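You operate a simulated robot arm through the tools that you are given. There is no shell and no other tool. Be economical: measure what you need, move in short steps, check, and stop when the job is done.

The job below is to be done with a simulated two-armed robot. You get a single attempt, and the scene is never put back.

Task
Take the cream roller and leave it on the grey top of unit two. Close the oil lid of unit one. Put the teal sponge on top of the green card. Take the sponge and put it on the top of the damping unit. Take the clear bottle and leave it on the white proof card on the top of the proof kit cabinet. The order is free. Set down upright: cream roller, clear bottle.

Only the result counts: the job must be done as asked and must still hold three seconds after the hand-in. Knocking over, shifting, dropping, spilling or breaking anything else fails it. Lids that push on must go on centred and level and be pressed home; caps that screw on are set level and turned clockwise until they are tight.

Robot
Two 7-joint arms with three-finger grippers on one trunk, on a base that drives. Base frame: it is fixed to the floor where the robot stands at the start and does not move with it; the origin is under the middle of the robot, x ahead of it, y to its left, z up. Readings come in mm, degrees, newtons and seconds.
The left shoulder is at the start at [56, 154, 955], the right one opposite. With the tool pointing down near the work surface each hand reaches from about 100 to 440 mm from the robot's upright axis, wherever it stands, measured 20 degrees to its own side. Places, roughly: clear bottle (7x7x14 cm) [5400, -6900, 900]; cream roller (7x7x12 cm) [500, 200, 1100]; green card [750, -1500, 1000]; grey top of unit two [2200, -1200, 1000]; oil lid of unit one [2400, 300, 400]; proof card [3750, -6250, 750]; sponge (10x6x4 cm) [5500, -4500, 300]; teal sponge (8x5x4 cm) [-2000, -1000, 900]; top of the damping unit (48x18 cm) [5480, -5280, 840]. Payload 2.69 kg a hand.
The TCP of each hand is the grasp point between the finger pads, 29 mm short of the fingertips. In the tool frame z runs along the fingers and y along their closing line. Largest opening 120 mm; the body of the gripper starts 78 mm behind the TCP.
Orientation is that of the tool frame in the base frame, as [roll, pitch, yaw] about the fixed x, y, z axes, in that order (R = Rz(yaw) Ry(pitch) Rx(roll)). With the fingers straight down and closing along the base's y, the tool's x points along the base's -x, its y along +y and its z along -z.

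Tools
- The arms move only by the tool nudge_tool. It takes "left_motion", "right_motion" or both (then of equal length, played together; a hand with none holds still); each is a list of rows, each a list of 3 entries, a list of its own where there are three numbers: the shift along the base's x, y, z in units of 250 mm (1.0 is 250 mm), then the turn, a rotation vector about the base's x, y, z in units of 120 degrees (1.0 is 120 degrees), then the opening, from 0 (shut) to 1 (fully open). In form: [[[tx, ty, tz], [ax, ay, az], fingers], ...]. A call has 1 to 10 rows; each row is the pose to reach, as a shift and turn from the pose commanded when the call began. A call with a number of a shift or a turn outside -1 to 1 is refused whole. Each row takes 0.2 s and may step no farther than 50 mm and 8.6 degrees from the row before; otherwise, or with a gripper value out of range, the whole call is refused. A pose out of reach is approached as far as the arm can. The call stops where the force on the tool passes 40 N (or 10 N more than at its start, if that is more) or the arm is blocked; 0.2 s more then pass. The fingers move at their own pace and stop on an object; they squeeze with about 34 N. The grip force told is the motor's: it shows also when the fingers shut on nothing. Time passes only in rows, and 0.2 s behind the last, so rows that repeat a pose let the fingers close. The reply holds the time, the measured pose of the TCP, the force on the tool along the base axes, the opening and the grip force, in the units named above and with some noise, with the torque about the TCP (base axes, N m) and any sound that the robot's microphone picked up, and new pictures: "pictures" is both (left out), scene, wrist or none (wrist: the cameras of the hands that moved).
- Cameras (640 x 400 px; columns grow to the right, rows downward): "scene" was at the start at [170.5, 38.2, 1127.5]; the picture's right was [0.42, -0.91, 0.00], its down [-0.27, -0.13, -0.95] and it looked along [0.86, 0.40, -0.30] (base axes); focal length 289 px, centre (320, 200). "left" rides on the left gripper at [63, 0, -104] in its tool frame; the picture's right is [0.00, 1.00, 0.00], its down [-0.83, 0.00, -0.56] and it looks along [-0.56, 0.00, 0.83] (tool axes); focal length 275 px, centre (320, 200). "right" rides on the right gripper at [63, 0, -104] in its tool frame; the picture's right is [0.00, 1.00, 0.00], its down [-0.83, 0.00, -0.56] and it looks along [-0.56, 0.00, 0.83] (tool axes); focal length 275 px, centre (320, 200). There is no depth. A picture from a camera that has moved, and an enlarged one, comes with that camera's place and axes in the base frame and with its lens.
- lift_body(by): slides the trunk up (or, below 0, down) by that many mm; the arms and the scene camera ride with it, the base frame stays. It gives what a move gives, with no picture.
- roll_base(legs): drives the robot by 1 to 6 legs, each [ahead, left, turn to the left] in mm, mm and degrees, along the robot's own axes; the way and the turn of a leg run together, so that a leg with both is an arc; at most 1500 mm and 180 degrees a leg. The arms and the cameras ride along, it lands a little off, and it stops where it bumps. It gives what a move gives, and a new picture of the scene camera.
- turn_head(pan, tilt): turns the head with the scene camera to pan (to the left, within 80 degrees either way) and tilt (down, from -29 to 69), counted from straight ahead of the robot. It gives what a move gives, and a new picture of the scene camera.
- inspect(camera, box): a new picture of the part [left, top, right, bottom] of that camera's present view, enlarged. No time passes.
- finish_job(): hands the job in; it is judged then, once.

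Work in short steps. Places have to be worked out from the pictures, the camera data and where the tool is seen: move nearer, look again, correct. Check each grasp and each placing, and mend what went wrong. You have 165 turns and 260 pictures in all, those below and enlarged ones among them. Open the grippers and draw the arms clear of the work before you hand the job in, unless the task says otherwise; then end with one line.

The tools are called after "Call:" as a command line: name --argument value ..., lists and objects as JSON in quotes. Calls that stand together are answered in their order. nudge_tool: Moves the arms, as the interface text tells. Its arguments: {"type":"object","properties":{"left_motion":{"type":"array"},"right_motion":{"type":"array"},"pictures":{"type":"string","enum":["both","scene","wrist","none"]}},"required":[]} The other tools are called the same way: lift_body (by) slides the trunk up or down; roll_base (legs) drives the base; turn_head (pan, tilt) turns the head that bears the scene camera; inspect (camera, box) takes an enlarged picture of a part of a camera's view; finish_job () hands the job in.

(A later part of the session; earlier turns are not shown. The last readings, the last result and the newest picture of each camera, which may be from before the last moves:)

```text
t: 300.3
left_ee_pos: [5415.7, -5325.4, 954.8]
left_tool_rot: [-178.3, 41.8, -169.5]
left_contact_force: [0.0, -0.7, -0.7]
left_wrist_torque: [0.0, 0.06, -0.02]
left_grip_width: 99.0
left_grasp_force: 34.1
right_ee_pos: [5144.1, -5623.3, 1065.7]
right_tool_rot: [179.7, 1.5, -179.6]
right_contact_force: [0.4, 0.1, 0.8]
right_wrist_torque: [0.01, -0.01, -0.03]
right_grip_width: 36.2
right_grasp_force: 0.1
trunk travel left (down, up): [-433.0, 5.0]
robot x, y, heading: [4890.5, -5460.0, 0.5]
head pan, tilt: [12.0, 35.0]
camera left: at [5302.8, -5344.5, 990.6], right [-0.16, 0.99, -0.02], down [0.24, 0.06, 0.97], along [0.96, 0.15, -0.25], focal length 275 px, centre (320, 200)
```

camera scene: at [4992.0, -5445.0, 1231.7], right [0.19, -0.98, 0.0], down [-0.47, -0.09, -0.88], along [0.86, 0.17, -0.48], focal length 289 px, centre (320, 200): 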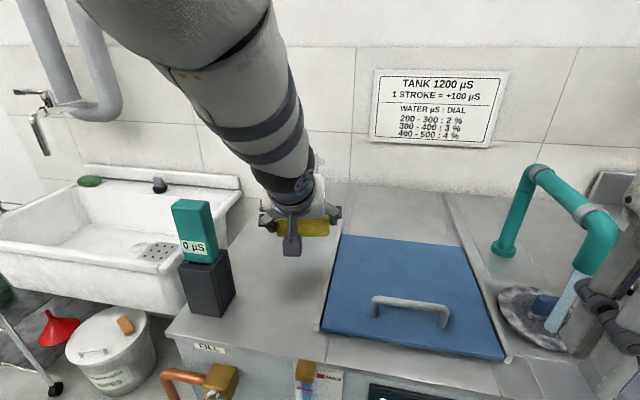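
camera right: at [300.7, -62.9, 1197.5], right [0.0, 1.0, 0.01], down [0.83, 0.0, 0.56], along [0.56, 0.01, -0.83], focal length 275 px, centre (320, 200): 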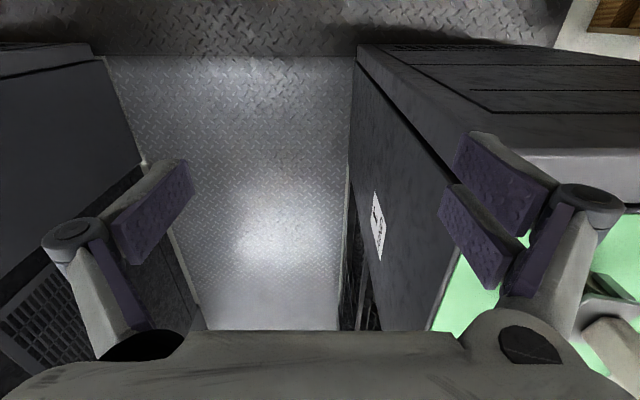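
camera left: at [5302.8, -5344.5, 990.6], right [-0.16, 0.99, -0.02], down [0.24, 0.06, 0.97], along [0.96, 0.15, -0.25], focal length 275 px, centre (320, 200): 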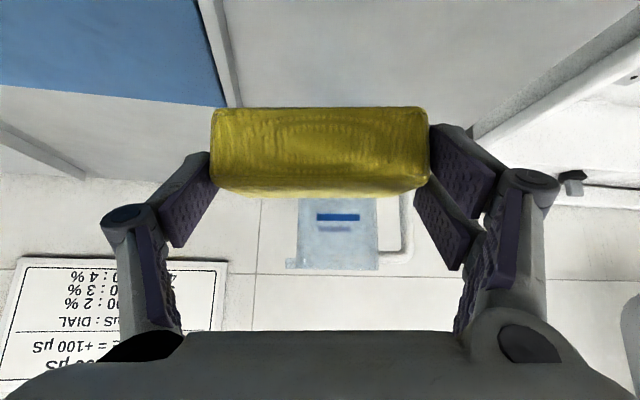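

Well placed: clear of pitcher, lid seam and meter. I shift 18 mm left and lower.

Call:
nudge_tool --left_motion '[[[0, 0.036, -0.08], [0, 0, 0], 0.6], [[0, 0.072, -0.16], [0, 0, 0], 0.6], [[0, 0.072, -0.24], [0, 0, 0], 0.6]]' --pictures "wrist"

Call:
inspect --camera "scene" --box '[160, 140, 380, 330]'

```text
t: 301.1
left_ee_pos: [5417.7, -5309.3, 895.5]
left_tool_rot: [-178.1, 42.0, -169.3]
left_contact_force: [0.0, 0.4, -0.2]
left_wrist_torque: [0.03, -0.01, -0.02]
left_grip_width: 99.0
left_grasp_force: 34.0
right_ee_pos: [5144.0, -5623.6, 1064.3]
right_tool_rot: [179.9, 1.5, -179.7]
right_contact_force: [0.4, -0.6, 0.7]
right_wrist_torque: [0.01, -0.01, -0.03]
right_grip_width: 35.7
right_grasp_force: 0.2
trunk travel left (down, up): [-433.0, 5.0]
robot x, y, heading: [4895.4, -5459.9, 0.1]
head pan, tilt: [12.0, 35.0]
camera left: at [5303.3, -5327.6, 930.6], right [-0.16, 0.99, -0.02], down [0.24, 0.06, 0.97], along [0.96, 0.15, -0.25], focal length 275 px, centre (320, 200)
```

left: 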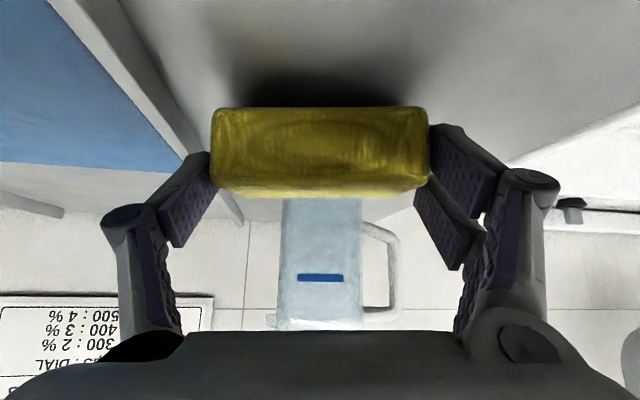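

```text
2.11 times, centred on (270, 235) of scene
camera zoom: at [4988.3, -5443.7, 1221.8], right [0.21, -0.98, 0.0], down [-0.56, -0.12, -0.82], along [0.8, 0.17, -0.57], focal length 609 px, centre (425, 126)
```

zoom: 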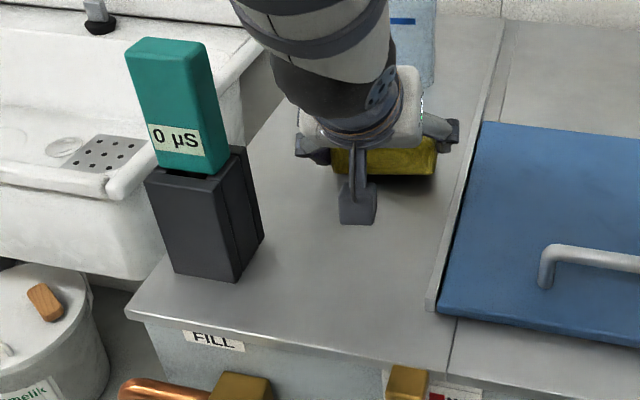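

Call:
nudge_tool --left_motion '[[[0, 0, -0.014], [0, 0, 0], 0.6], [[0, 0, -0.028], [0, 0, 0], 0.6], [[0, 0, -0.04], [0, 0, 0], 0.6]]' --pictures "wrist"

```text
t: 301.9
left_ee_pos: [5417.2, -5309.0, 889.5]
left_tool_rot: [-178.1, 42.5, -169.3]
left_contact_force: [-3.5, -3.3, 20.9]
left_wrist_torque: [0.62, -0.81, -0.1]
left_grip_width: 99.2
left_grasp_force: 33.7
right_ee_pos: [5143.6, -5625.5, 1065.9]
right_tool_rot: [179.8, 1.7, -179.7]
right_contact_force: [-0.6, -0.7, -0.8]
right_wrist_torque: [-0.01, 0.0, -0.03]
right_grip_width: 35.9
right_grasp_force: 0.1
trunk travel left (down, up): [-433.0, 5.0]
robot x, y, heading: [4892.1, -5461.3, 0.1]
head pan, tilt: [12.0, 35.0]
camera left: at [5302.5, -5328.3, 923.4], right [-0.16, 0.99, -0.02], down [0.23, 0.06, 0.97], along [0.96, 0.15, -0.24], focal length 275 px, centre (320, 200)
```

left: 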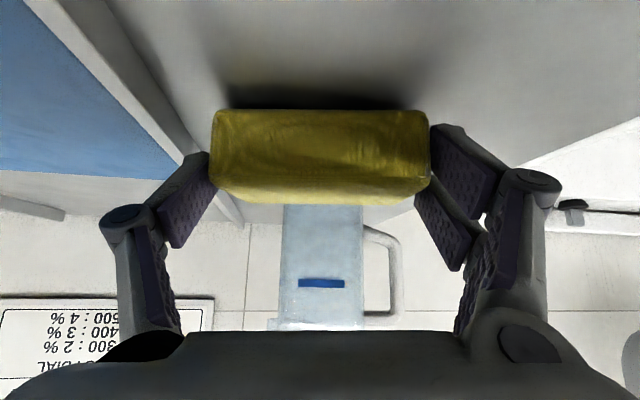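

Contact. I open just enough and withdraw up and back along the tool axis.

Call:
nudge_tool --left_motion '[[[0, 0, 0.01], [0, 0, 0], 0.7], [[0, 0, 0.01], [0, 0, 0], 0.93], [[0, 0, 0.01], [0, 0, 0], 0.93], [[-0.06, -0.01, 0.06], [0, 0, 0], 0.93], [[-0.14, -0.025, 0.14], [0, 0, 0], 0.93], [[-0.25, -0.045, 0.25], [0, 0, 0], 0.93]]' --pictures "wrist"

```text
t: 303.3
left_ee_pos: [5350.9, -5319.3, 937.6]
left_tool_rot: [-177.1, 40.4, -168.3]
left_contact_force: [0.3, 0.4, -0.1]
left_wrist_torque: [-0.02, -0.02, -0.02]
left_grip_width: 111.8
left_grasp_force: 0.0
right_ee_pos: [5143.9, -5623.1, 1063.4]
right_tool_rot: [179.8, 1.2, -179.8]
right_contact_force: [0.1, -0.1, -0.8]
right_wrist_torque: [0.04, -0.02, -0.01]
right_grip_width: 36.2
right_grasp_force: 0.0
trunk travel left (down, up): [-433.0, 5.0]
robot x, y, heading: [4894.3, -5465.4, 0.2]
head pan, tilt: [12.0, 35.0]
camera left: at [5238.2, -5337.1, 976.2], right [-0.17, 0.98, -0.04], down [0.26, 0.08, 0.96], along [0.95, 0.15, -0.27], focal length 275 px, centre (320, 200)
```

left: 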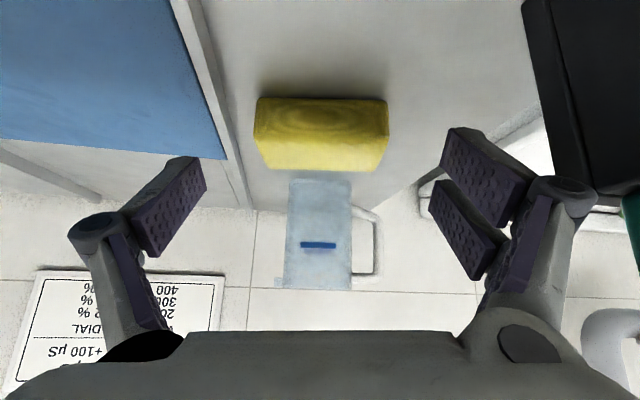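

The sponge rests flat on the damping unit's top. I back out and look at the FILL lever.

Call:
nudge_tool --left_motion '[[[0, 0, 0.02], [0, 0, 0], 0.5], [[0, 0, 0.04], [0, 0, 0], 0.2], [[0, 0, 0.04], [0, 0, 0], 0]]' --pictures "none"

Call:
roll_base --legs '[[-330, 0, 0]]'

Call:
inspect --camera "scene" --box '[220, 130, 380, 290]'

```text
t: 304.1
left_ee_pos: [5353.7, -5318.9, 951.6]
left_tool_rot: [-176.8, 40.9, -168.2]
left_contact_force: [0.1, -0.4, 0.0]
left_wrist_torque: [0.02, 0.01, 0.0]
left_grip_width: 0.1
left_grasp_force: 28.9
right_ee_pos: [5144.1, -5622.8, 1064.0]
right_tool_rot: [179.9, 1.4, -179.6]
right_contact_force: [0.1, 0.2, 0.2]
right_wrist_torque: [-0.03, -0.01, 0.0]
right_grip_width: 36.1
right_grasp_force: 0.1
trunk travel left (down, up): [-433.0, 5.0]
robot x, y, heading: [4895.7, -5464.2, 0.4]
head pan, tilt: [12.0, 35.0]
```

```text
t: 306.3
left_ee_pos: [5024.7, -5321.4, 952.7]
left_tool_rot: [-177.3, 41.1, -168.3]
left_contact_force: [-0.8, 0.2, -0.4]
left_wrist_torque: [0.0, -0.01, -0.03]
left_grip_width: 0.0
left_grasp_force: 29.0
right_ee_pos: [4817.6, -5624.8, 1063.9]
right_tool_rot: [179.9, 1.5, -179.5]
right_contact_force: [0.1, 1.0, -0.3]
right_wrist_torque: [0.02, -0.05, -0.01]
right_grip_width: 35.9
right_grasp_force: 0.1
trunk travel left (down, up): [-433.0, 5.0]
robot x, y, heading: [4565.8, -5462.4, 0.3]
head pan, tilt: [12.0, 35.0]
camera scene: at [4658.3, -5425.4, 1265.8], right [0.42, -0.91, 0.0], down [-0.12, -0.06, -0.99], along [0.9, 0.42, -0.13], focal length 289 px, centre (320, 200)
```

scene: 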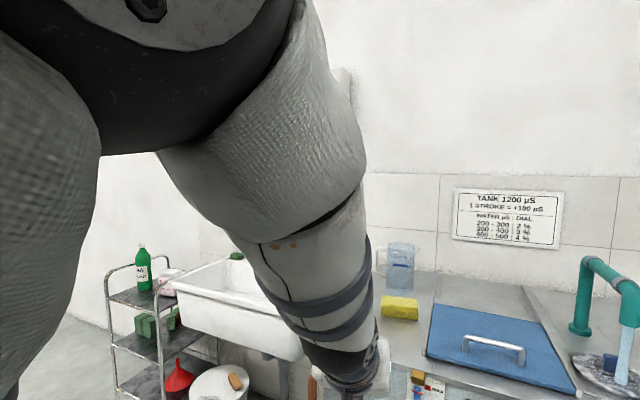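

```text
2.50 times, centred on (300, 210) of scene
camera zoom: at [4658.3, -5425.4, 1265.8], right [0.42, -0.91, 0.0], down [-0.12, -0.06, -0.99], along [0.9, 0.42, -0.13], focal length 724 px, centre (370, 175)
```

zoom: 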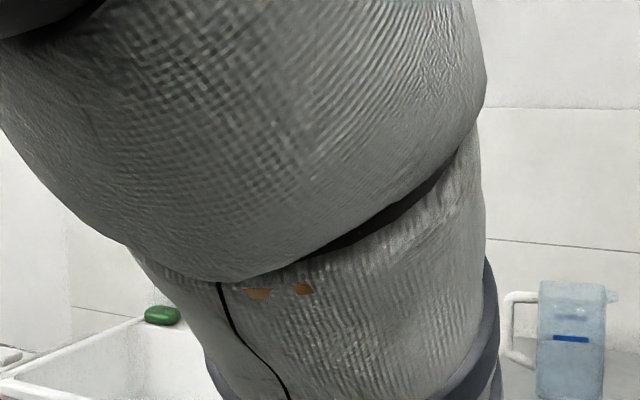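

The left forearm is crowding the head. I reverse that yaw to return the elbow outward, then look at the lever.

Call:
nudge_tool --left_motion '[[[0, 0.05, 0], [0, 0, -0.064], 0], [[0, 0.1, 0], [0, 0, -0.128], 0], [[0, 0.15, 0], [0, 0, -0.192], 0], [[0, 0.2, 0], [0, 0, -0.256], 0], [[0, 0.25, 0], [0, 0, -0.3], 0]]' --pictures "none"

Call:
turn_head --pan 5 --tilt 25

Call:
inspect --camera "scene" --box '[220, 160, 380, 280]'

```text
t: 307.5
left_ee_pos: [5026.0, -5257.1, 951.6]
left_tool_rot: [-177.4, 41.1, 155.5]
left_contact_force: [-0.4, 0.1, 0.0]
left_wrist_torque: [-0.06, -0.01, 0.01]
left_grip_width: 0.0
left_grasp_force: 28.3
right_ee_pos: [4817.7, -5624.6, 1064.8]
right_tool_rot: [179.9, 1.4, -179.5]
right_contact_force: [0.2, -0.3, 0.5]
right_wrist_torque: [-0.01, -0.02, 0.0]
right_grip_width: 35.9
right_grasp_force: 0.1
trunk travel left (down, up): [-433.0, 5.0]
robot x, y, heading: [4566.8, -5463.0, 0.1]
head pan, tilt: [12.0, 35.0]
```

```text
t: 308.2
left_ee_pos: [5025.1, -5256.1, 953.1]
left_tool_rot: [-177.3, 41.1, 155.7]
left_contact_force: [-0.7, -0.2, -0.9]
left_wrist_torque: [-0.02, 0.04, -0.02]
left_grip_width: 0.1
left_grasp_force: 28.5
right_ee_pos: [4818.0, -5625.4, 1063.8]
right_tool_rot: [179.7, 1.6, -179.5]
right_contact_force: [0.9, 0.0, 0.3]
right_wrist_torque: [0.02, -0.01, -0.03]
right_grip_width: 36.0
right_grasp_force: 0.0
trunk travel left (down, up): [-433.0, 5.0]
robot x, y, heading: [4565.6, -5464.7, 0.6]
head pan, tilt: [5.0, 25.0]
camera scene: at [4666.5, -5455.6, 1237.5], right [0.1, -1.0, 0.0], down [-0.42, -0.04, -0.91], along [0.9, 0.09, -0.42], focal length 289 px, centre (320, 200)
```

scene: 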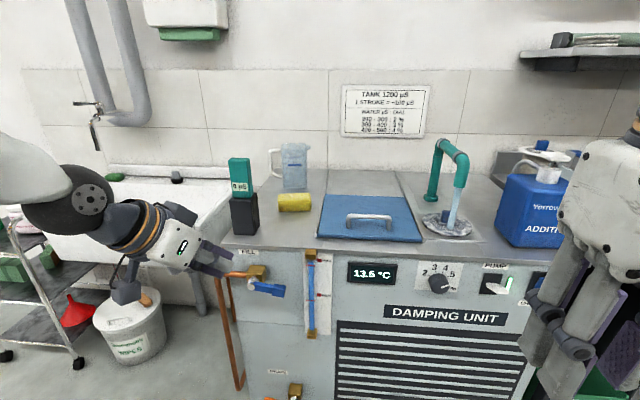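

```text
3.33 times, centred on (300, 220) of scene
camera zoom: at [4666.5, -5455.6, 1237.5], right [0.1, -1.0, 0.0], down [-0.42, -0.04, -0.91], along [0.9, 0.09, -0.42], focal length 965 px, centre (387, 133)
```

zoom: 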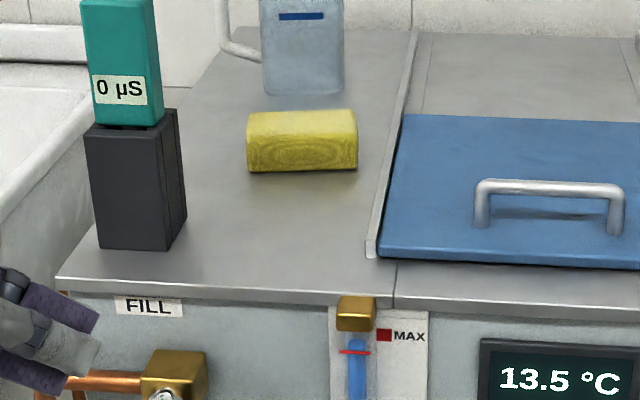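

The lever now points right, ~15° below horizontal (tip ≈[5186, −5313, 755], pivot ≈[5186, −5245, 774]); from the earlier view it hung straight down. I'll swing it back with the closed left fingers: first approach above its tip.

Call:
roll_base --legs '[[130, 0, 0]]'

Call:
nudge_tool --left_motion '[[[0.03, -0.06, -0.17], [0, 0, 0], 0], [[0.06, -0.12, -0.34], [0, 0, 0], 0], [[0.09, -0.16, -0.48], [0, 0, 0], 0]]' --pictures "both"

```text
t: 309.5
left_ee_pos: [5156.7, -5255.8, 952.9]
left_tool_rot: [-177.3, 41.1, 155.6]
left_contact_force: [-0.1, -0.7, 0.1]
left_wrist_torque: [0.02, 0.02, 0.01]
left_grip_width: 0.2
left_grasp_force: 28.3
right_ee_pos: [4948.1, -5623.4, 1063.4]
right_tool_rot: [179.9, 1.4, -179.4]
right_contact_force: [1.0, 0.3, -0.1]
right_wrist_torque: [0.01, 0.06, -0.01]
right_grip_width: 36.3
right_grasp_force: 0.1
trunk travel left (down, up): [-433.0, 5.0]
robot x, y, heading: [4695.8, -5461.3, 0.7]
head pan, tilt: [5.0, 25.0]
camera scene: at [4797.0, -5454.5, 1237.5], right [0.1, -1.0, 0.0], down [-0.42, -0.04, -0.91], along [0.9, 0.09, -0.42], focal length 289 px, centre (320, 200)
```

scene: 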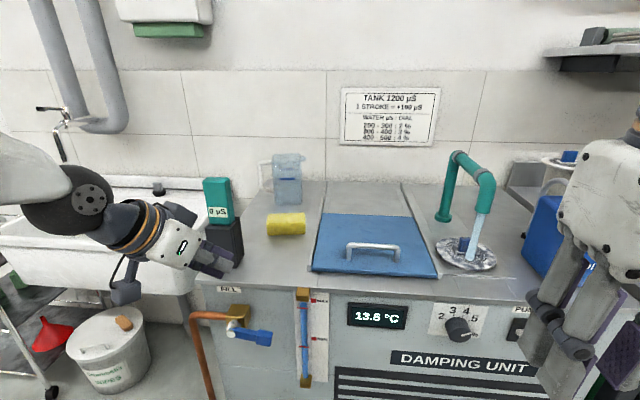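

```text
t: 310.3
left_ee_pos: [5179.4, -5294.6, 832.2]
left_tool_rot: [-177.3, 41.0, 155.7]
left_contact_force: [-0.6, -0.2, -0.1]
left_wrist_torque: [0.0, 0.02, 0.0]
left_grip_width: 0.0
left_grasp_force: 28.0
right_ee_pos: [4946.8, -5623.4, 1064.3]
right_tool_rot: [-180.0, 1.5, -179.5]
right_contact_force: [-0.1, -0.2, -0.4]
right_wrist_torque: [-0.01, 0.0, 0.0]
right_grip_width: 36.0
right_grasp_force: 0.0
trunk travel left (down, up): [-433.0, 5.0]
robot x, y, heading: [4696.5, -5462.7, 0.6]
head pan, tilt: [5.0, 25.0]
camera scene: at [4796.8, -5454.6, 1237.5], right [0.1, -1.0, 0.0], down [-0.42, -0.04, -0.91], along [0.9, 0.09, -0.42], focal length 289 px, centre (320, 200)
camera left: at [5077.0, -5243.8, 869.6], right [0.44, 0.9, -0.03], down [0.25, -0.09, 0.96], along [0.86, -0.43, -0.26], focal length 275 px, centre (320, 200)
```

scene: 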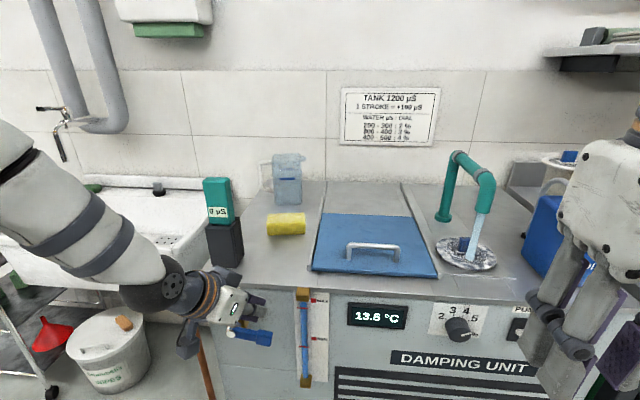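
left: 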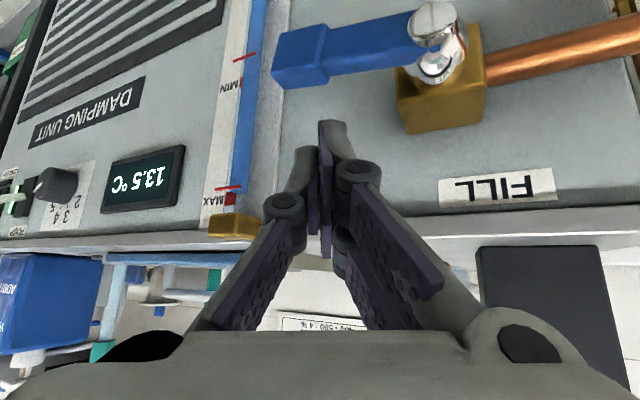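

The view confirms it. I press down on the lever with the closed fingertips.

Call:
nudge_tool --left_motion '[[[-0.01, 0, -0.1], [0, 0, 0], 0], [[-0.02, 0, -0.18], [0, 0, 0], 0], [[-0.02, 0, -0.25], [0, 0, 0], 0], [[-0.02, 0, -0.32], [0, 0, 0], 0]]' --pictures "wrist"

```text
t: 311.3
left_ee_pos: [5171.9, -5294.9, 753.2]
left_tool_rot: [-177.1, 40.9, 155.8]
left_contact_force: [-0.3, 0.0, -0.4]
left_wrist_torque: [-0.02, 0.0, -0.01]
left_grip_width: 0.0
left_grasp_force: 28.1
right_ee_pos: [4947.6, -5623.2, 1064.1]
right_tool_rot: [179.8, 1.5, -179.4]
right_contact_force: [1.3, 0.0, 1.4]
right_wrist_torque: [-0.01, -0.03, 0.03]
right_grip_width: 35.8
right_grasp_force: 0.0
trunk travel left (down, up): [-433.0, 5.0]
robot x, y, heading: [4697.1, -5460.3, 0.3]
head pan, tilt: [5.0, 25.0]
camera left: at [5070.4, -5243.4, 789.7], right [0.44, 0.9, -0.03], down [0.25, -0.09, 0.96], along [0.86, -0.43, -0.26], focal length 275 px, centre (320, 200)
```

left: 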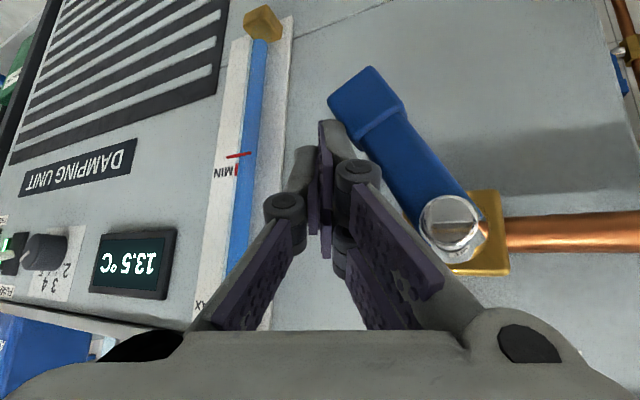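

It swings down easily. I go a little lower and push it left to hang vertical.

Call:
nudge_tool --left_motion '[[[0, 0.02, -0.06], [0, 0, 0], 0], [[0, 0.08, -0.08], [0, 0, 0], 0], [[0, 0.14, -0.08], [0, 0, 0], 0]]' --pictures "wrist"

```text
t: 312.1
left_ee_pos: [5169.3, -5274.7, 731.4]
left_tool_rot: [-176.7, 41.0, 154.8]
left_contact_force: [-5.8, -11.8, 0.8]
left_wrist_torque: [0.32, -0.21, 0.02]
left_grip_width: 0.0
left_grasp_force: 28.0
right_ee_pos: [4946.0, -5623.5, 1064.8]
right_tool_rot: [179.9, 1.6, -179.6]
right_contact_force: [0.1, 0.8, -0.1]
right_wrist_torque: [-0.03, 0.0, 0.03]
right_grip_width: 36.0
right_grasp_force: 0.1
trunk travel left (down, up): [-433.0, 5.0]
robot x, y, heading: [4695.0, -5461.9, 0.3]
head pan, tilt: [5.0, 25.0]
stopped in row 3 (left hand): the force on the tool passed its limit at 49 N (the readings are from after the stop); the commanded pose is now the measured one
camera left: at [5068.2, -5220.3, 769.4], right [0.46, 0.89, -0.04], down [0.25, -0.09, 0.96], along [0.85, -0.46, -0.26], focal length 275 px, centre (320, 200)
```

left: 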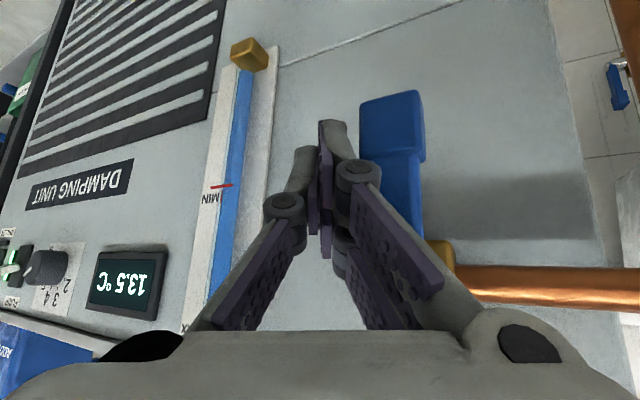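

It hit a firm stop, hanging about vertical. I release and draw back to view it.

Call:
nudge_tool --left_motion '[[[0, -0.06, 0], [0, 0, 0], 0], [[-0.15, -0.1, 0.02], [0, 0, 0], 0], [[-0.32, -0.1, 0.04], [0, 0, 0], 0]]' --pictures "none"

Call:
roll_base --legs '[[-150, 0, 0]]'

Call:
inspect --camera "scene" --box '[210, 210, 350, 310]'

```text
t: 312.9
left_ee_pos: [5089.6, -5297.3, 741.9]
left_tool_rot: [-176.8, 41.0, 155.2]
left_contact_force: [0.1, 0.5, 0.7]
left_wrist_torque: [-0.02, -0.01, 0.03]
left_grip_width: 0.3
left_grasp_force: 28.9
right_ee_pos: [4945.9, -5623.2, 1064.8]
right_tool_rot: [179.8, 1.6, -179.5]
right_contact_force: [-0.1, 0.0, -0.1]
right_wrist_torque: [-0.02, -0.01, -0.01]
right_grip_width: 36.1
right_grasp_force: 0.1
trunk travel left (down, up): [-433.0, 5.0]
robot x, y, heading: [4693.0, -5467.0, 0.4]
head pan, tilt: [5.0, 25.0]
```

```text
t: 314.2
left_ee_pos: [4942.8, -5298.2, 742.1]
left_tool_rot: [-176.9, 41.0, 155.0]
left_contact_force: [0.0, -0.4, -0.2]
left_wrist_torque: [0.0, -0.03, 0.04]
left_grip_width: 0.0
left_grasp_force: 28.5
right_ee_pos: [4800.4, -5625.7, 1065.4]
right_tool_rot: [180.0, 1.4, -179.4]
right_contact_force: [-1.4, -0.1, 0.5]
right_wrist_torque: [-0.05, -0.05, -0.01]
right_grip_width: 35.9
right_grasp_force: 0.0
trunk travel left (down, up): [-433.0, 5.0]
robot x, y, heading: [4547.8, -5461.0, 0.3]
head pan, tilt: [5.0, 25.0]
camera scene: at [4648.4, -5456.2, 1237.7], right [0.09, -1.0, 0.0], down [-0.42, -0.04, -0.91], along [0.9, 0.09, -0.42], focal length 289 px, centre (320, 200)
```

scene: 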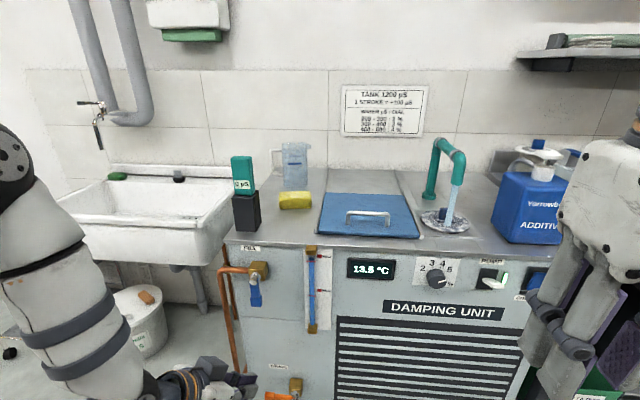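

```text
4.00 times, centred on (280, 260) of scene
camera zoom: at [4648.4, -5456.2, 1237.7], right [0.09, -1.0, 0.0], down [-0.42, -0.04, -0.91], along [0.9, 0.09, -0.42], focal length 1158 px, centre (480, -40)
```

zoom: 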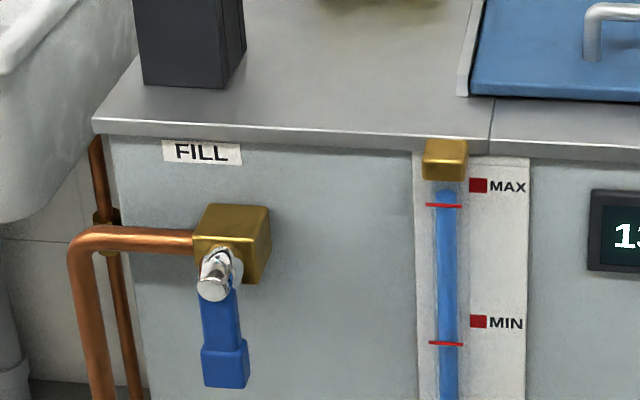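

The lever hangs at its stop again. Now the clear bottle: I drive right along the wall benches and look.

Call:
roll_base --legs '[[-60, -1100, 0]]'

Call:
turn_head --pan -10 --tilt 18

Call:
turn_head --pan -75 --tilt 20

```text
t: 322.9
left_ee_pos: [4889.5, -6397.1, 740.2]
left_tool_rot: [-176.7, 40.9, 154.8]
left_contact_force: [-0.8, 0.0, -0.1]
left_wrist_torque: [0.01, -0.03, 0.03]
left_grip_width: 0.0
left_grasp_force: 28.5
right_ee_pos: [4744.6, -6724.5, 1064.8]
right_tool_rot: [179.9, 1.4, -179.8]
right_contact_force: [-0.2, 0.8, 0.8]
right_wrist_torque: [-0.02, 0.02, 0.0]
right_grip_width: 35.9
right_grasp_force: 0.1
trunk travel left (down, up): [-433.0, 5.0]
robot x, y, heading: [4497.2, -6559.7, -0.1]
head pan, tilt: [5.0, 25.0]
camera scene: at [4594.6, -6554.6, 1237.6], right [0.09, -1.0, 0.0], down [-0.42, -0.04, -0.91], along [0.9, 0.08, -0.42], focal length 289 px, centre (320, 200)
```

scene: 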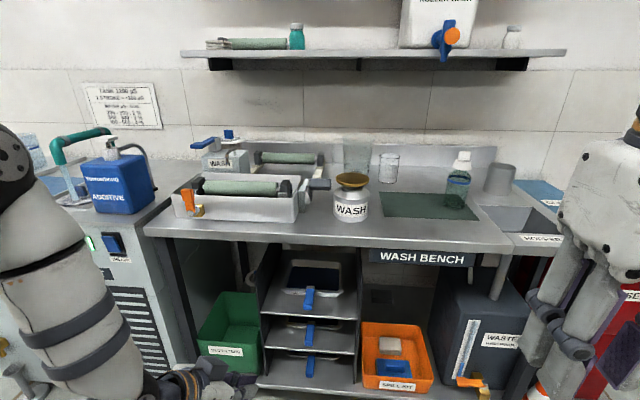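

```text
t: 323.7
left_ee_pos: [4888.7, -6398.6, 741.8]
left_tool_rot: [-176.8, 40.9, 154.8]
left_contact_force: [0.2, 0.2, -0.6]
left_wrist_torque: [-0.01, 0.0, 0.01]
left_grip_width: 0.0
left_grasp_force: 28.2
right_ee_pos: [4743.9, -6724.3, 1064.5]
right_tool_rot: [179.8, 1.6, -179.8]
right_contact_force: [-0.3, 0.4, 0.2]
right_wrist_torque: [-0.01, -0.06, -0.02]
right_grip_width: 35.8
right_grasp_force: 0.0
trunk travel left (down, up): [-433.0, 5.0]
robot x, y, heading: [4494.2, -6565.3, 0.1]
head pan, tilt: [-10.0, 18.0]
camera scene: at [4594.8, -6578.6, 1248.9], right [-0.17, -0.99, 0.0], down [-0.3, 0.05, -0.95], along [0.94, -0.16, -0.31], focal length 289 px, centre (320, 200)
```

scene: 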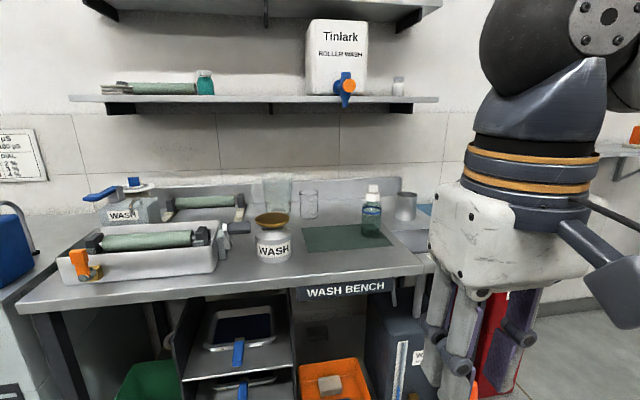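

```text
t: 325.1
left_ee_pos: [4888.3, -6398.0, 741.6]
left_tool_rot: [-176.8, 41.0, 154.8]
left_contact_force: [-0.4, -0.3, 0.3]
left_wrist_torque: [-0.04, 0.02, -0.02]
left_grip_width: 0.1
left_grasp_force: 28.0
right_ee_pos: [4745.9, -6723.6, 1063.8]
right_tool_rot: [179.9, 1.5, -179.8]
right_contact_force: [-0.3, -0.1, 0.4]
right_wrist_torque: [-0.02, -0.01, -0.03]
right_grip_width: 36.1
right_grasp_force: 0.0
trunk travel left (down, up): [-433.0, 5.0]
robot x, y, heading: [4490.4, -6562.3, 0.2]
head pan, tilt: [-75.0, 20.0]
camera scene: at [4527.2, -6652.6, 1245.7], right [-0.97, -0.26, 0.0], down [-0.09, 0.33, -0.94], along [0.25, -0.91, -0.34], focal length 289 px, centre (320, 200)
```

scene: 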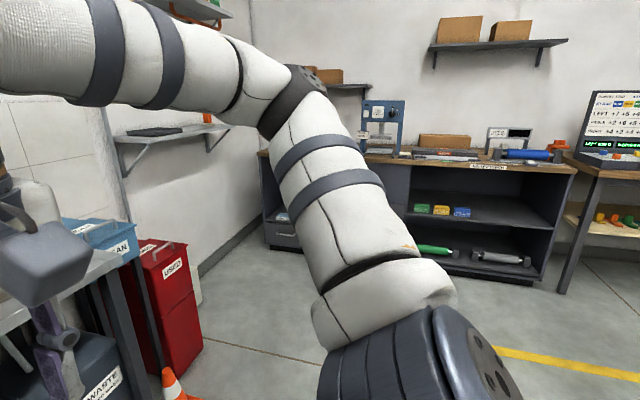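

The clear bottle (white cap) stands on the wash bench's green mat near [5470, −6905]. I raise the left hand (tilted 41°), then move in front of the bottle.

Call:
nudge_tool --left_motion '[[[0.06, 0, 0.17], [0, 0, 0], 0.4], [[0.12, 0, 0.34], [0, 0, 0], 0.7], [[0.18, 0, 0.51], [0, 0, 0], 1], [[0.24, 0, 0.68], [0, 0, 0], 1], [[0.3, 0, 0.85], [0, 0, 0], 1]]' --pictures "none"

Call:
roll_base --legs '[[200, -490, 0]]'

Call:
turn_head --pan 15 --tilt 30

```text
t: 326.3
left_ee_pos: [4963.8, -6398.0, 953.3]
left_tool_rot: [-176.8, 40.9, 154.7]
left_contact_force: [0.3, 0.0, 0.6]
left_wrist_torque: [0.03, 0.03, -0.02]
left_grip_width: 119.8
left_grasp_force: 0.0
right_ee_pos: [4745.6, -6724.0, 1065.5]
right_tool_rot: [179.9, 1.5, -179.8]
right_contact_force: [-0.9, -0.4, 0.6]
right_wrist_torque: [0.0, 0.0, 0.02]
right_grip_width: 36.3
right_grasp_force: 0.0
trunk travel left (down, up): [-433.0, 5.0]
robot x, y, heading: [4493.7, -6563.5, 0.1]
head pan, tilt: [-75.0, 20.0]
```

```text
t: 330.5
left_ee_pos: [5166.4, -6882.6, 952.6]
left_tool_rot: [-176.8, 41.0, 154.9]
left_contact_force: [0.2, -0.6, -0.3]
left_wrist_torque: [-0.02, 0.0, -0.01]
left_grip_width: 120.1
left_grasp_force: 0.1
right_ee_pos: [4948.1, -7209.8, 1064.4]
right_tool_rot: [179.8, 1.6, -179.7]
right_contact_force: [0.4, -0.6, 0.3]
right_wrist_torque: [0.0, 0.0, 0.0]
right_grip_width: 35.9
right_grasp_force: 0.0
trunk travel left (down, up): [-433.0, 5.0]
robot x, y, heading: [4695.7, -7047.9, 0.1]
head pan, tilt: [-75.0, 20.0]
camera scene: at [4729.3, -7137.4, 1245.7], right [-0.97, -0.26, 0.0], down [-0.09, 0.33, -0.94], along [0.25, -0.91, -0.34], focal length 289 px, centre (320, 200)
```

scene: 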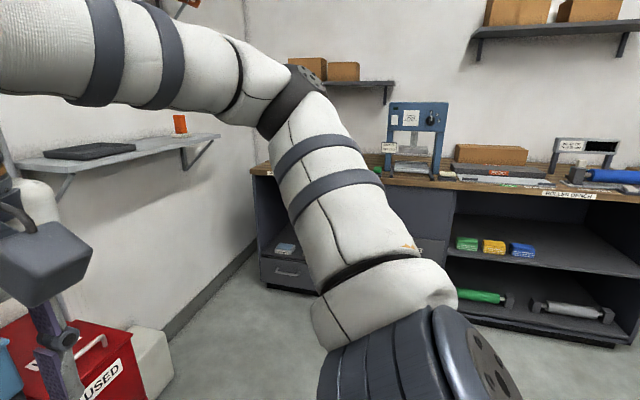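

```text
t: 332.2
left_ee_pos: [5166.5, -6881.9, 953.3]
left_tool_rot: [-176.8, 41.0, 154.8]
left_contact_force: [0.3, -0.1, -0.9]
left_wrist_torque: [-0.02, -0.04, 0.01]
left_grip_width: 120.2
left_grasp_force: 0.0
right_ee_pos: [4946.4, -7209.6, 1063.4]
right_tool_rot: [179.9, 1.5, -179.8]
right_contact_force: [-0.3, -0.2, 0.7]
right_wrist_torque: [-0.01, 0.0, 0.02]
right_grip_width: 36.1
right_grasp_force: 0.0
trunk travel left (down, up): [-433.0, 5.0]
robot x, y, heading: [4697.8, -7047.9, -0.1]
head pan, tilt: [15.0, 30.0]
camera scene: at [4792.2, -7023.8, 1229.6], right [0.26, -0.97, 0.0], down [-0.48, -0.13, -0.87], along [0.84, 0.23, -0.5], focal length 289 px, centre (320, 200)
```

scene: 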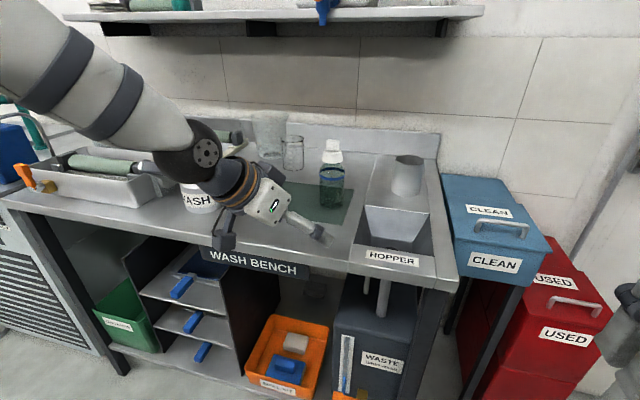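

Two views triangulate the bottle's base at about [5410, −6883], bench z≈856. I move so the hand is ~120 mm short of it along its pointing direction and check with the wrist camera.

Call:
roll_base --legs '[[120, 55, 0]]'

Call:
nudge_tool --left_motion '[[[0, 0, -0.03], [0, 0, 0], 1]]' --pictures "wrist"

```text
t: 333.4
left_ee_pos: [5286.1, -6827.4, 952.4]
left_tool_rot: [-176.8, 40.9, 154.8]
left_contact_force: [0.0, -0.4, 0.3]
left_wrist_torque: [-0.04, 0.0, 0.02]
left_grip_width: 120.1
left_grasp_force: 0.1
right_ee_pos: [5067.3, -7154.9, 1064.0]
right_tool_rot: [179.9, 1.5, -179.8]
right_contact_force: [0.7, -0.3, -0.8]
right_wrist_torque: [0.01, 0.03, 0.05]
right_grip_width: 35.8
right_grasp_force: 0.0
trunk travel left (down, up): [-433.0, 5.0]
robot x, y, heading: [4817.8, -6988.2, -0.2]
head pan, tilt: [15.0, 30.0]
camera scene: at [4911.9, -6968.6, 1229.6], right [0.26, -0.97, 0.0], down [-0.48, -0.13, -0.87], along [0.84, 0.23, -0.5], focal length 289 px, centre (320, 200)
```

scene: 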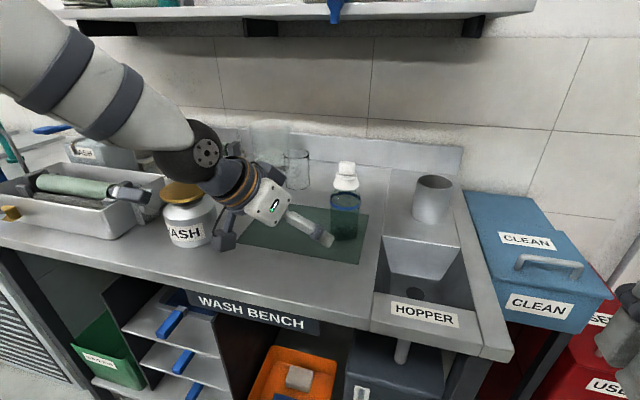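

```text
t: 333.9
left_ee_pos: [5285.7, -6828.7, 944.6]
left_tool_rot: [-176.8, 41.0, 154.6]
left_contact_force: [0.1, -0.1, -0.2]
left_wrist_torque: [0.0, 0.03, 0.0]
left_grip_width: 120.1
left_grasp_force: 0.0
right_ee_pos: [5065.6, -7154.5, 1064.9]
right_tool_rot: [179.8, 1.5, -179.9]
right_contact_force: [-0.4, -1.1, 0.1]
right_wrist_torque: [-0.03, 0.02, -0.01]
right_grip_width: 35.7
right_grasp_force: 0.1
trunk travel left (down, up): [-433.0, 5.0]
robot x, y, heading: [4815.7, -6988.2, 0.1]
head pan, tilt: [15.0, 30.0]
camera left: at [5184.6, -6773.4, 983.2], right [0.46, 0.89, -0.04], down [0.25, -0.09, 0.96], along [0.85, -0.46, -0.26], focal length 275 px, centre (320, 200)
```

left: 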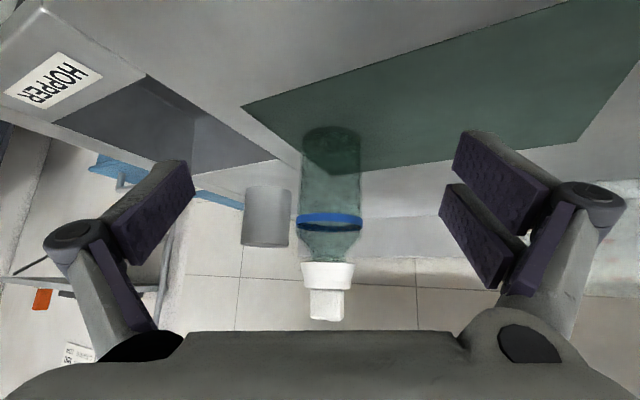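

Bottle axis refined to ≈[5417, −6888], body up to z≈930. I bring the base closer along the approach line, then the hand.

Call:
roll_base --legs '[[80, -36, 0]]'

Call:
nudge_tool --left_motion '[[[0, 0, -0.06], [0, 0, 0], 1], [[0.04, -0.02, -0.13], [0, 0, 0], 1]]' --pictures "wrist"

```text
t: 334.9
left_ee_pos: [5365.3, -6863.7, 946.2]
left_tool_rot: [-176.8, 41.0, 154.7]
left_contact_force: [0.5, -0.4, 0.3]
left_wrist_torque: [0.02, -0.01, 0.02]
left_grip_width: 119.9
left_grasp_force: 0.0
right_ee_pos: [5147.4, -7191.0, 1064.7]
right_tool_rot: [179.8, 1.5, -179.9]
right_contact_force: [0.2, 0.1, -0.3]
right_wrist_torque: [0.02, 0.01, 0.0]
right_grip_width: 36.1
right_grasp_force: 0.0
trunk travel left (down, up): [-433.0, 5.0]
robot x, y, heading: [4894.6, -7025.3, 0.1]
head pan, tilt: [15.0, 30.0]
camera scene: at [4991.8, -7004.7, 1229.6], right [0.26, -0.97, 0.0], down [-0.48, -0.13, -0.87], along [0.84, 0.23, -0.5], focal length 289 px, centre (320, 200)
```

scene: 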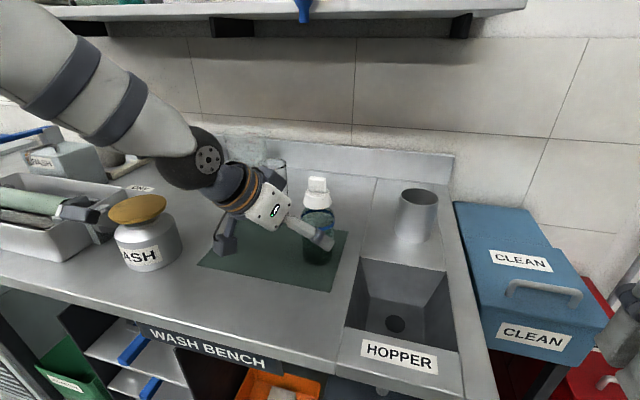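

```text
t: 335.5
left_ee_pos: [5376.1, -6868.2, 912.3]
left_tool_rot: [-176.8, 40.8, 154.8]
left_contact_force: [0.5, 0.2, -0.1]
left_wrist_torque: [0.03, 0.04, 0.01]
left_grip_width: 120.3
left_grasp_force: 0.0
right_ee_pos: [5145.8, -7190.7, 1064.2]
right_tool_rot: [179.8, 1.4, -179.9]
right_contact_force: [-0.5, 0.9, 0.8]
right_wrist_torque: [0.01, 0.0, 0.01]
right_grip_width: 36.2
right_grasp_force: 0.0
trunk travel left (down, up): [-433.0, 5.0]
robot x, y, heading: [4893.6, -7023.9, 0.3]
head pan, tilt: [15.0, 30.0]
camera left: at [5274.7, -6814.3, 950.1], right [0.46, 0.89, -0.04], down [0.25, -0.09, 0.96], along [0.85, -0.46, -0.26], focal length 275 px, centre (320, 200)
```

left: 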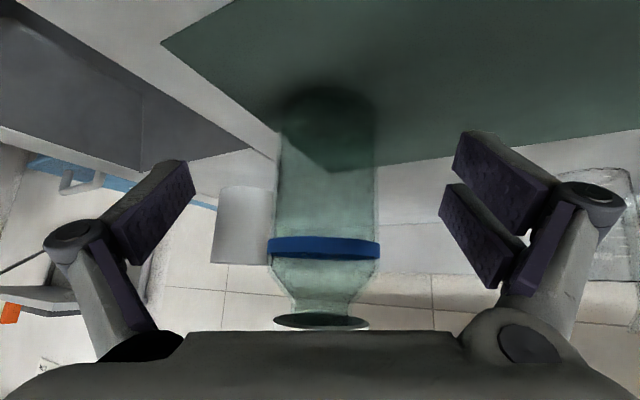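

Lined up; I advance 48 mm so the bottle sits between the pads, then close.

Call:
nudge_tool --left_motion '[[[0.09, -0.038, 0], [0, 0, 0], 1], [[0.176, -0.076, 0], [0, 0, 0], 1], [[0.176, -0.076, 0], [0, 0, 0], 0.6], [[0.176, -0.076, 0], [0, 0, 0], 0.4], [[0.176, -0.076, 0], [0, 0, 0], 0.4], [[0.176, -0.076, 0], [0, 0, 0], 0.4]]' --pictures "wrist"

Call:
inspect --camera "scene" --box '[200, 140, 380, 290]'

```text
t: 336.9
left_ee_pos: [5421.8, -6885.5, 914.1]
left_tool_rot: [-176.9, 41.2, 154.6]
left_contact_force: [0.4, 1.7, 4.3]
left_wrist_torque: [0.39, -0.11, -0.03]
left_grip_width: 59.6
left_grasp_force: 34.1
right_ee_pos: [5146.0, -7189.5, 1065.2]
right_tool_rot: [180.0, 1.6, -179.9]
right_contact_force: [0.3, -0.4, -0.6]
right_wrist_torque: [0.02, -0.04, -0.02]
right_grip_width: 35.8
right_grasp_force: 0.1
trunk travel left (down, up): [-433.0, 5.0]
robot x, y, heading: [4896.9, -7022.0, 0.1]
head pan, tilt: [15.0, 30.0]
camera left: at [5319.0, -6832.0, 951.2], right [0.46, 0.89, -0.04], down [0.25, -0.09, 0.96], along [0.85, -0.46, -0.26], focal length 275 px, centre (320, 200)
```

left: 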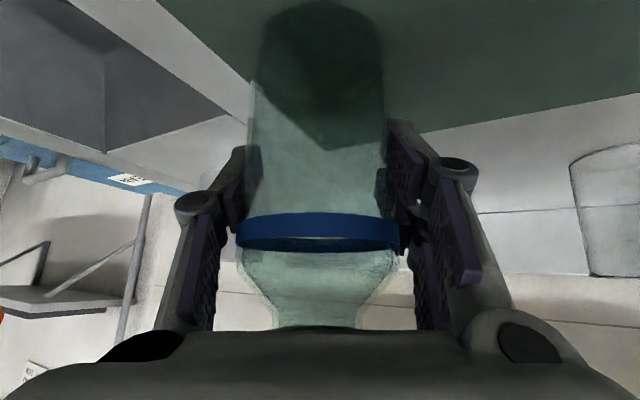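

```text
2.67 times, centred on (290, 215) of scene
camera zoom: at [4990.7, -7004.2, 1229.7], right [0.26, -0.97, 0.0], down [-0.48, -0.13, -0.87], along [0.84, 0.23, -0.5], focal length 772 px, centre (400, 160)
```

zoom: 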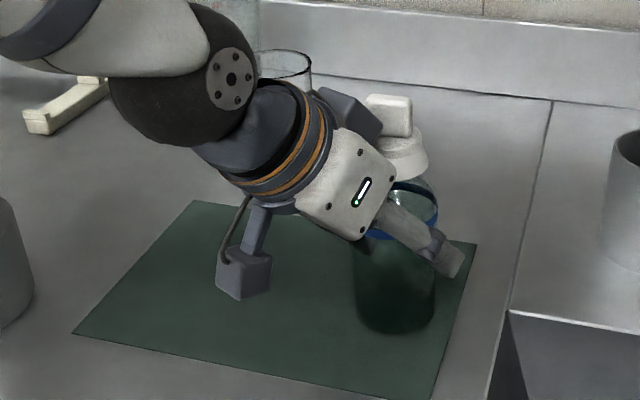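

Bottle gripped upright. I lift 70 mm and check.

Call:
nudge_tool --left_motion '[[[0, 0, 0.04], [0, 0, 0], 0.4], [[0, 0, 0.14], [0, 0, 0], 0.4], [[0, 0, 0.28], [0, 0, 0], 0.4]]' --pictures "none"

Call:
inspect --camera "scene" --box '[200, 110, 380, 260]'

```text
t: 337.7
left_ee_pos: [5418.5, -6886.2, 982.9]
left_tool_rot: [-176.8, 40.9, 154.7]
left_contact_force: [0.5, 0.2, -4.9]
left_wrist_torque: [0.01, 0.0, 0.02]
left_grip_width: 59.7
left_grasp_force: 33.9
right_ee_pos: [5145.0, -7189.3, 1063.7]
right_tool_rot: [179.9, 1.6, -179.9]
right_contact_force: [-0.2, -0.1, 0.0]
right_wrist_torque: [-0.01, -0.01, 0.01]
right_grip_width: 36.0
right_grasp_force: 0.0
trunk travel left (down, up): [-433.0, 5.0]
robot x, y, heading: [4893.3, -7027.4, -0.3]
head pan, tilt: [15.0, 30.0]
```

```text
2.67 times, centred on (290, 185) of scene
camera zoom: at [4990.8, -7004.3, 1229.7], right [0.26, -0.97, 0.0], down [-0.48, -0.13, -0.87], along [0.84, 0.23, -0.5], focal length 772 px, centre (400, 240)
```

zoom: 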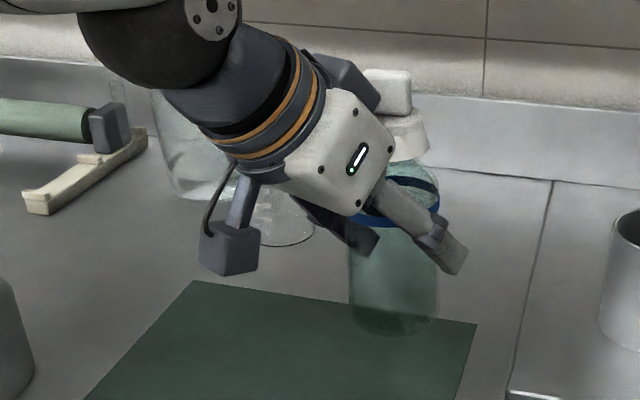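

The bottle is up. I back out, turn around and look for the proof kit cabinet.

Call:
roll_base --legs '[[-400, 0, 0], [0, 0, 150]]'

Call:
turn_head --pan 0 --tilt 20

```text
t: 346.4
left_ee_pos: [3973.2, -6873.0, 983.8]
left_tool_rot: [-176.8, 40.9, -56.8]
left_contact_force: [0.4, 0.9, -4.4]
left_wrist_torque: [0.0, 0.01, -0.01]
left_grip_width: 59.4
left_grasp_force: 33.8
right_ee_pos: [4364.9, -6757.5, 1064.3]
right_tool_rot: [179.9, 1.5, -31.2]
right_contact_force: [-0.5, -0.3, 0.6]
right_wrist_torque: [0.04, -0.02, 0.02]
right_grip_width: 36.1
right_grasp_force: 0.0
trunk travel left (down, up): [-433.0, 5.0]
robot x, y, heading: [4495.6, -7028.5, 148.8]
head pan, tilt: [15.0, 30.0]
camera scene: at [4398.9, -6998.4, 1229.6], right [0.28, 0.96, 0.0], down [0.48, -0.14, -0.87], along [-0.83, 0.24, -0.5], focal length 289 px, centre (320, 200)
```

scene: 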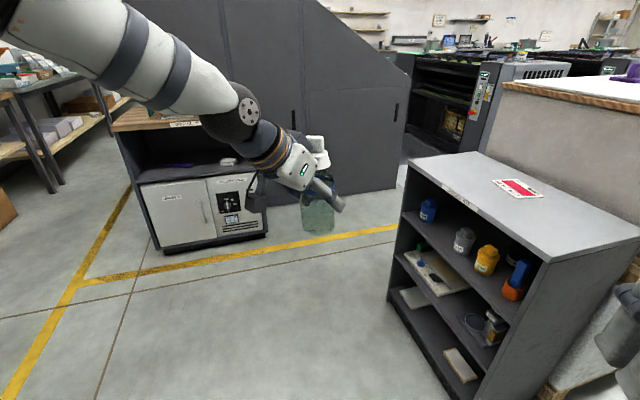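

```text
t: 347.1
left_ee_pos: [3971.9, -6872.5, 983.2]
left_tool_rot: [-176.8, 40.9, -56.8]
left_contact_force: [0.1, -0.1, -4.9]
left_wrist_torque: [0.03, 0.01, -0.01]
left_grip_width: 59.1
left_grasp_force: 33.8
right_ee_pos: [4364.9, -6757.1, 1065.3]
right_tool_rot: [179.9, 1.5, -31.4]
right_contact_force: [-0.3, 0.3, 0.7]
right_wrist_torque: [0.01, 0.0, 0.0]
right_grip_width: 35.8
right_grasp_force: 0.0
trunk travel left (down, up): [-433.0, 5.0]
robot x, y, heading: [4494.6, -7028.9, 148.4]
head pan, tilt: [0.0, 20.0]
camera scene: at [4406.1, -6975.4, 1245.6], right [0.52, 0.85, 0.0], down [0.29, -0.18, -0.94], along [-0.8, 0.49, -0.34], focal length 289 px, centre (320, 200)
```

scene: 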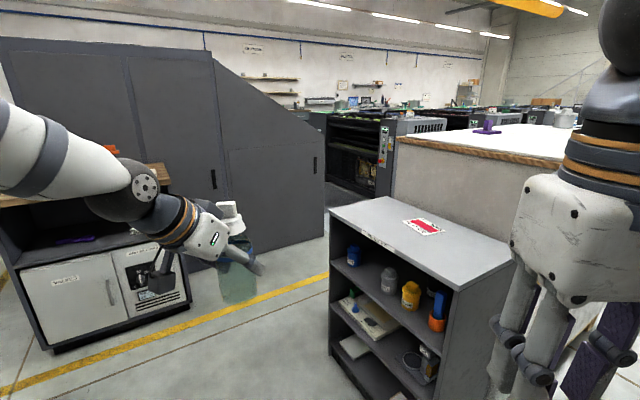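

The proof kit cabinet (top z≈770, front y≈−6318) carries the white card near [3752, −6112]. I turn to face +y and move in front of it.

Call:
roll_base --legs '[[0, 0, -58.5], [100, 560, 0]]'

Call:
turn_head --pan 12 --tilt 35

```text
t: 354.5
left_ee_pos: [3793.0, -6407.2, 983.3]
left_tool_rot: [-176.9, 40.9, -115.1]
left_contact_force: [-0.5, 0.0, -4.5]
left_wrist_torque: [0.03, -0.03, -0.01]
left_grip_width: 59.1
left_grasp_force: 33.7
right_ee_pos: [4097.8, -6679.0, 1064.3]
right_tool_rot: [179.8, 1.6, -89.7]
right_contact_force: [-0.2, -0.4, 0.6]
right_wrist_torque: [0.0, 0.01, 0.01]
right_grip_width: 36.1
right_grasp_force: 0.0
trunk travel left (down, up): [-433.0, 5.0]
robot x, y, heading: [3936.3, -6932.3, 90.3]
head pan, tilt: [0.0, 20.0]
camera scene: at [3935.2, -6829.7, 1245.6], right [1.0, 0.0, 0.0], down [0.0, -0.34, -0.94], along [0.0, 0.94, -0.34], focal length 289 px, centre (320, 200)
```

scene: 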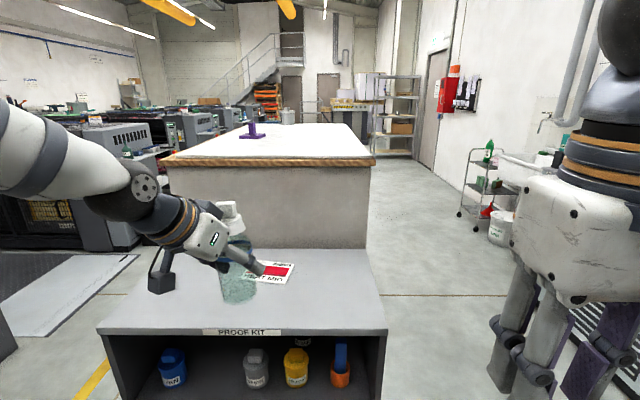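

```text
t: 355.2
left_ee_pos: [3793.1, -6406.5, 982.8]
left_tool_rot: [-176.8, 40.8, -115.1]
left_contact_force: [-0.4, 0.3, -4.3]
left_wrist_torque: [0.06, 0.0, -0.02]
left_grip_width: 59.3
left_grasp_force: 33.6
right_ee_pos: [4096.8, -6679.2, 1063.9]
right_tool_rot: [179.9, 1.6, -89.7]
right_contact_force: [0.8, 0.5, 0.3]
right_wrist_torque: [-0.02, -0.01, 0.0]
right_grip_width: 36.3
right_grasp_force: 0.1
trunk travel left (down, up): [-433.0, 5.0]
robot x, y, heading: [3935.4, -6932.5, 90.4]
head pan, tilt: [12.0, 35.0]
camera scene: at [3917.2, -6836.8, 1221.8], right [0.98, 0.21, 0.0], down [0.12, -0.56, -0.82], along [-0.17, 0.8, -0.57], focal length 289 px, centre (320, 200)
```

scene: 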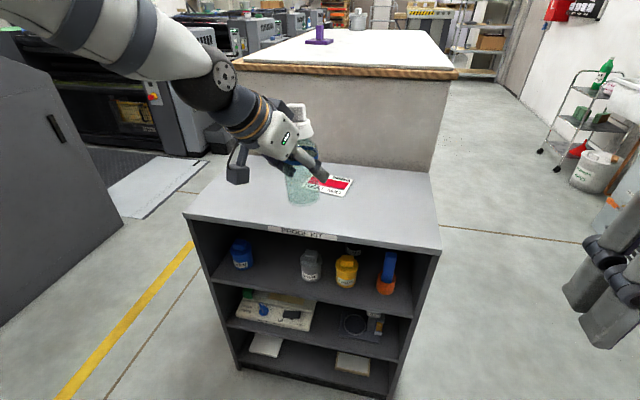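

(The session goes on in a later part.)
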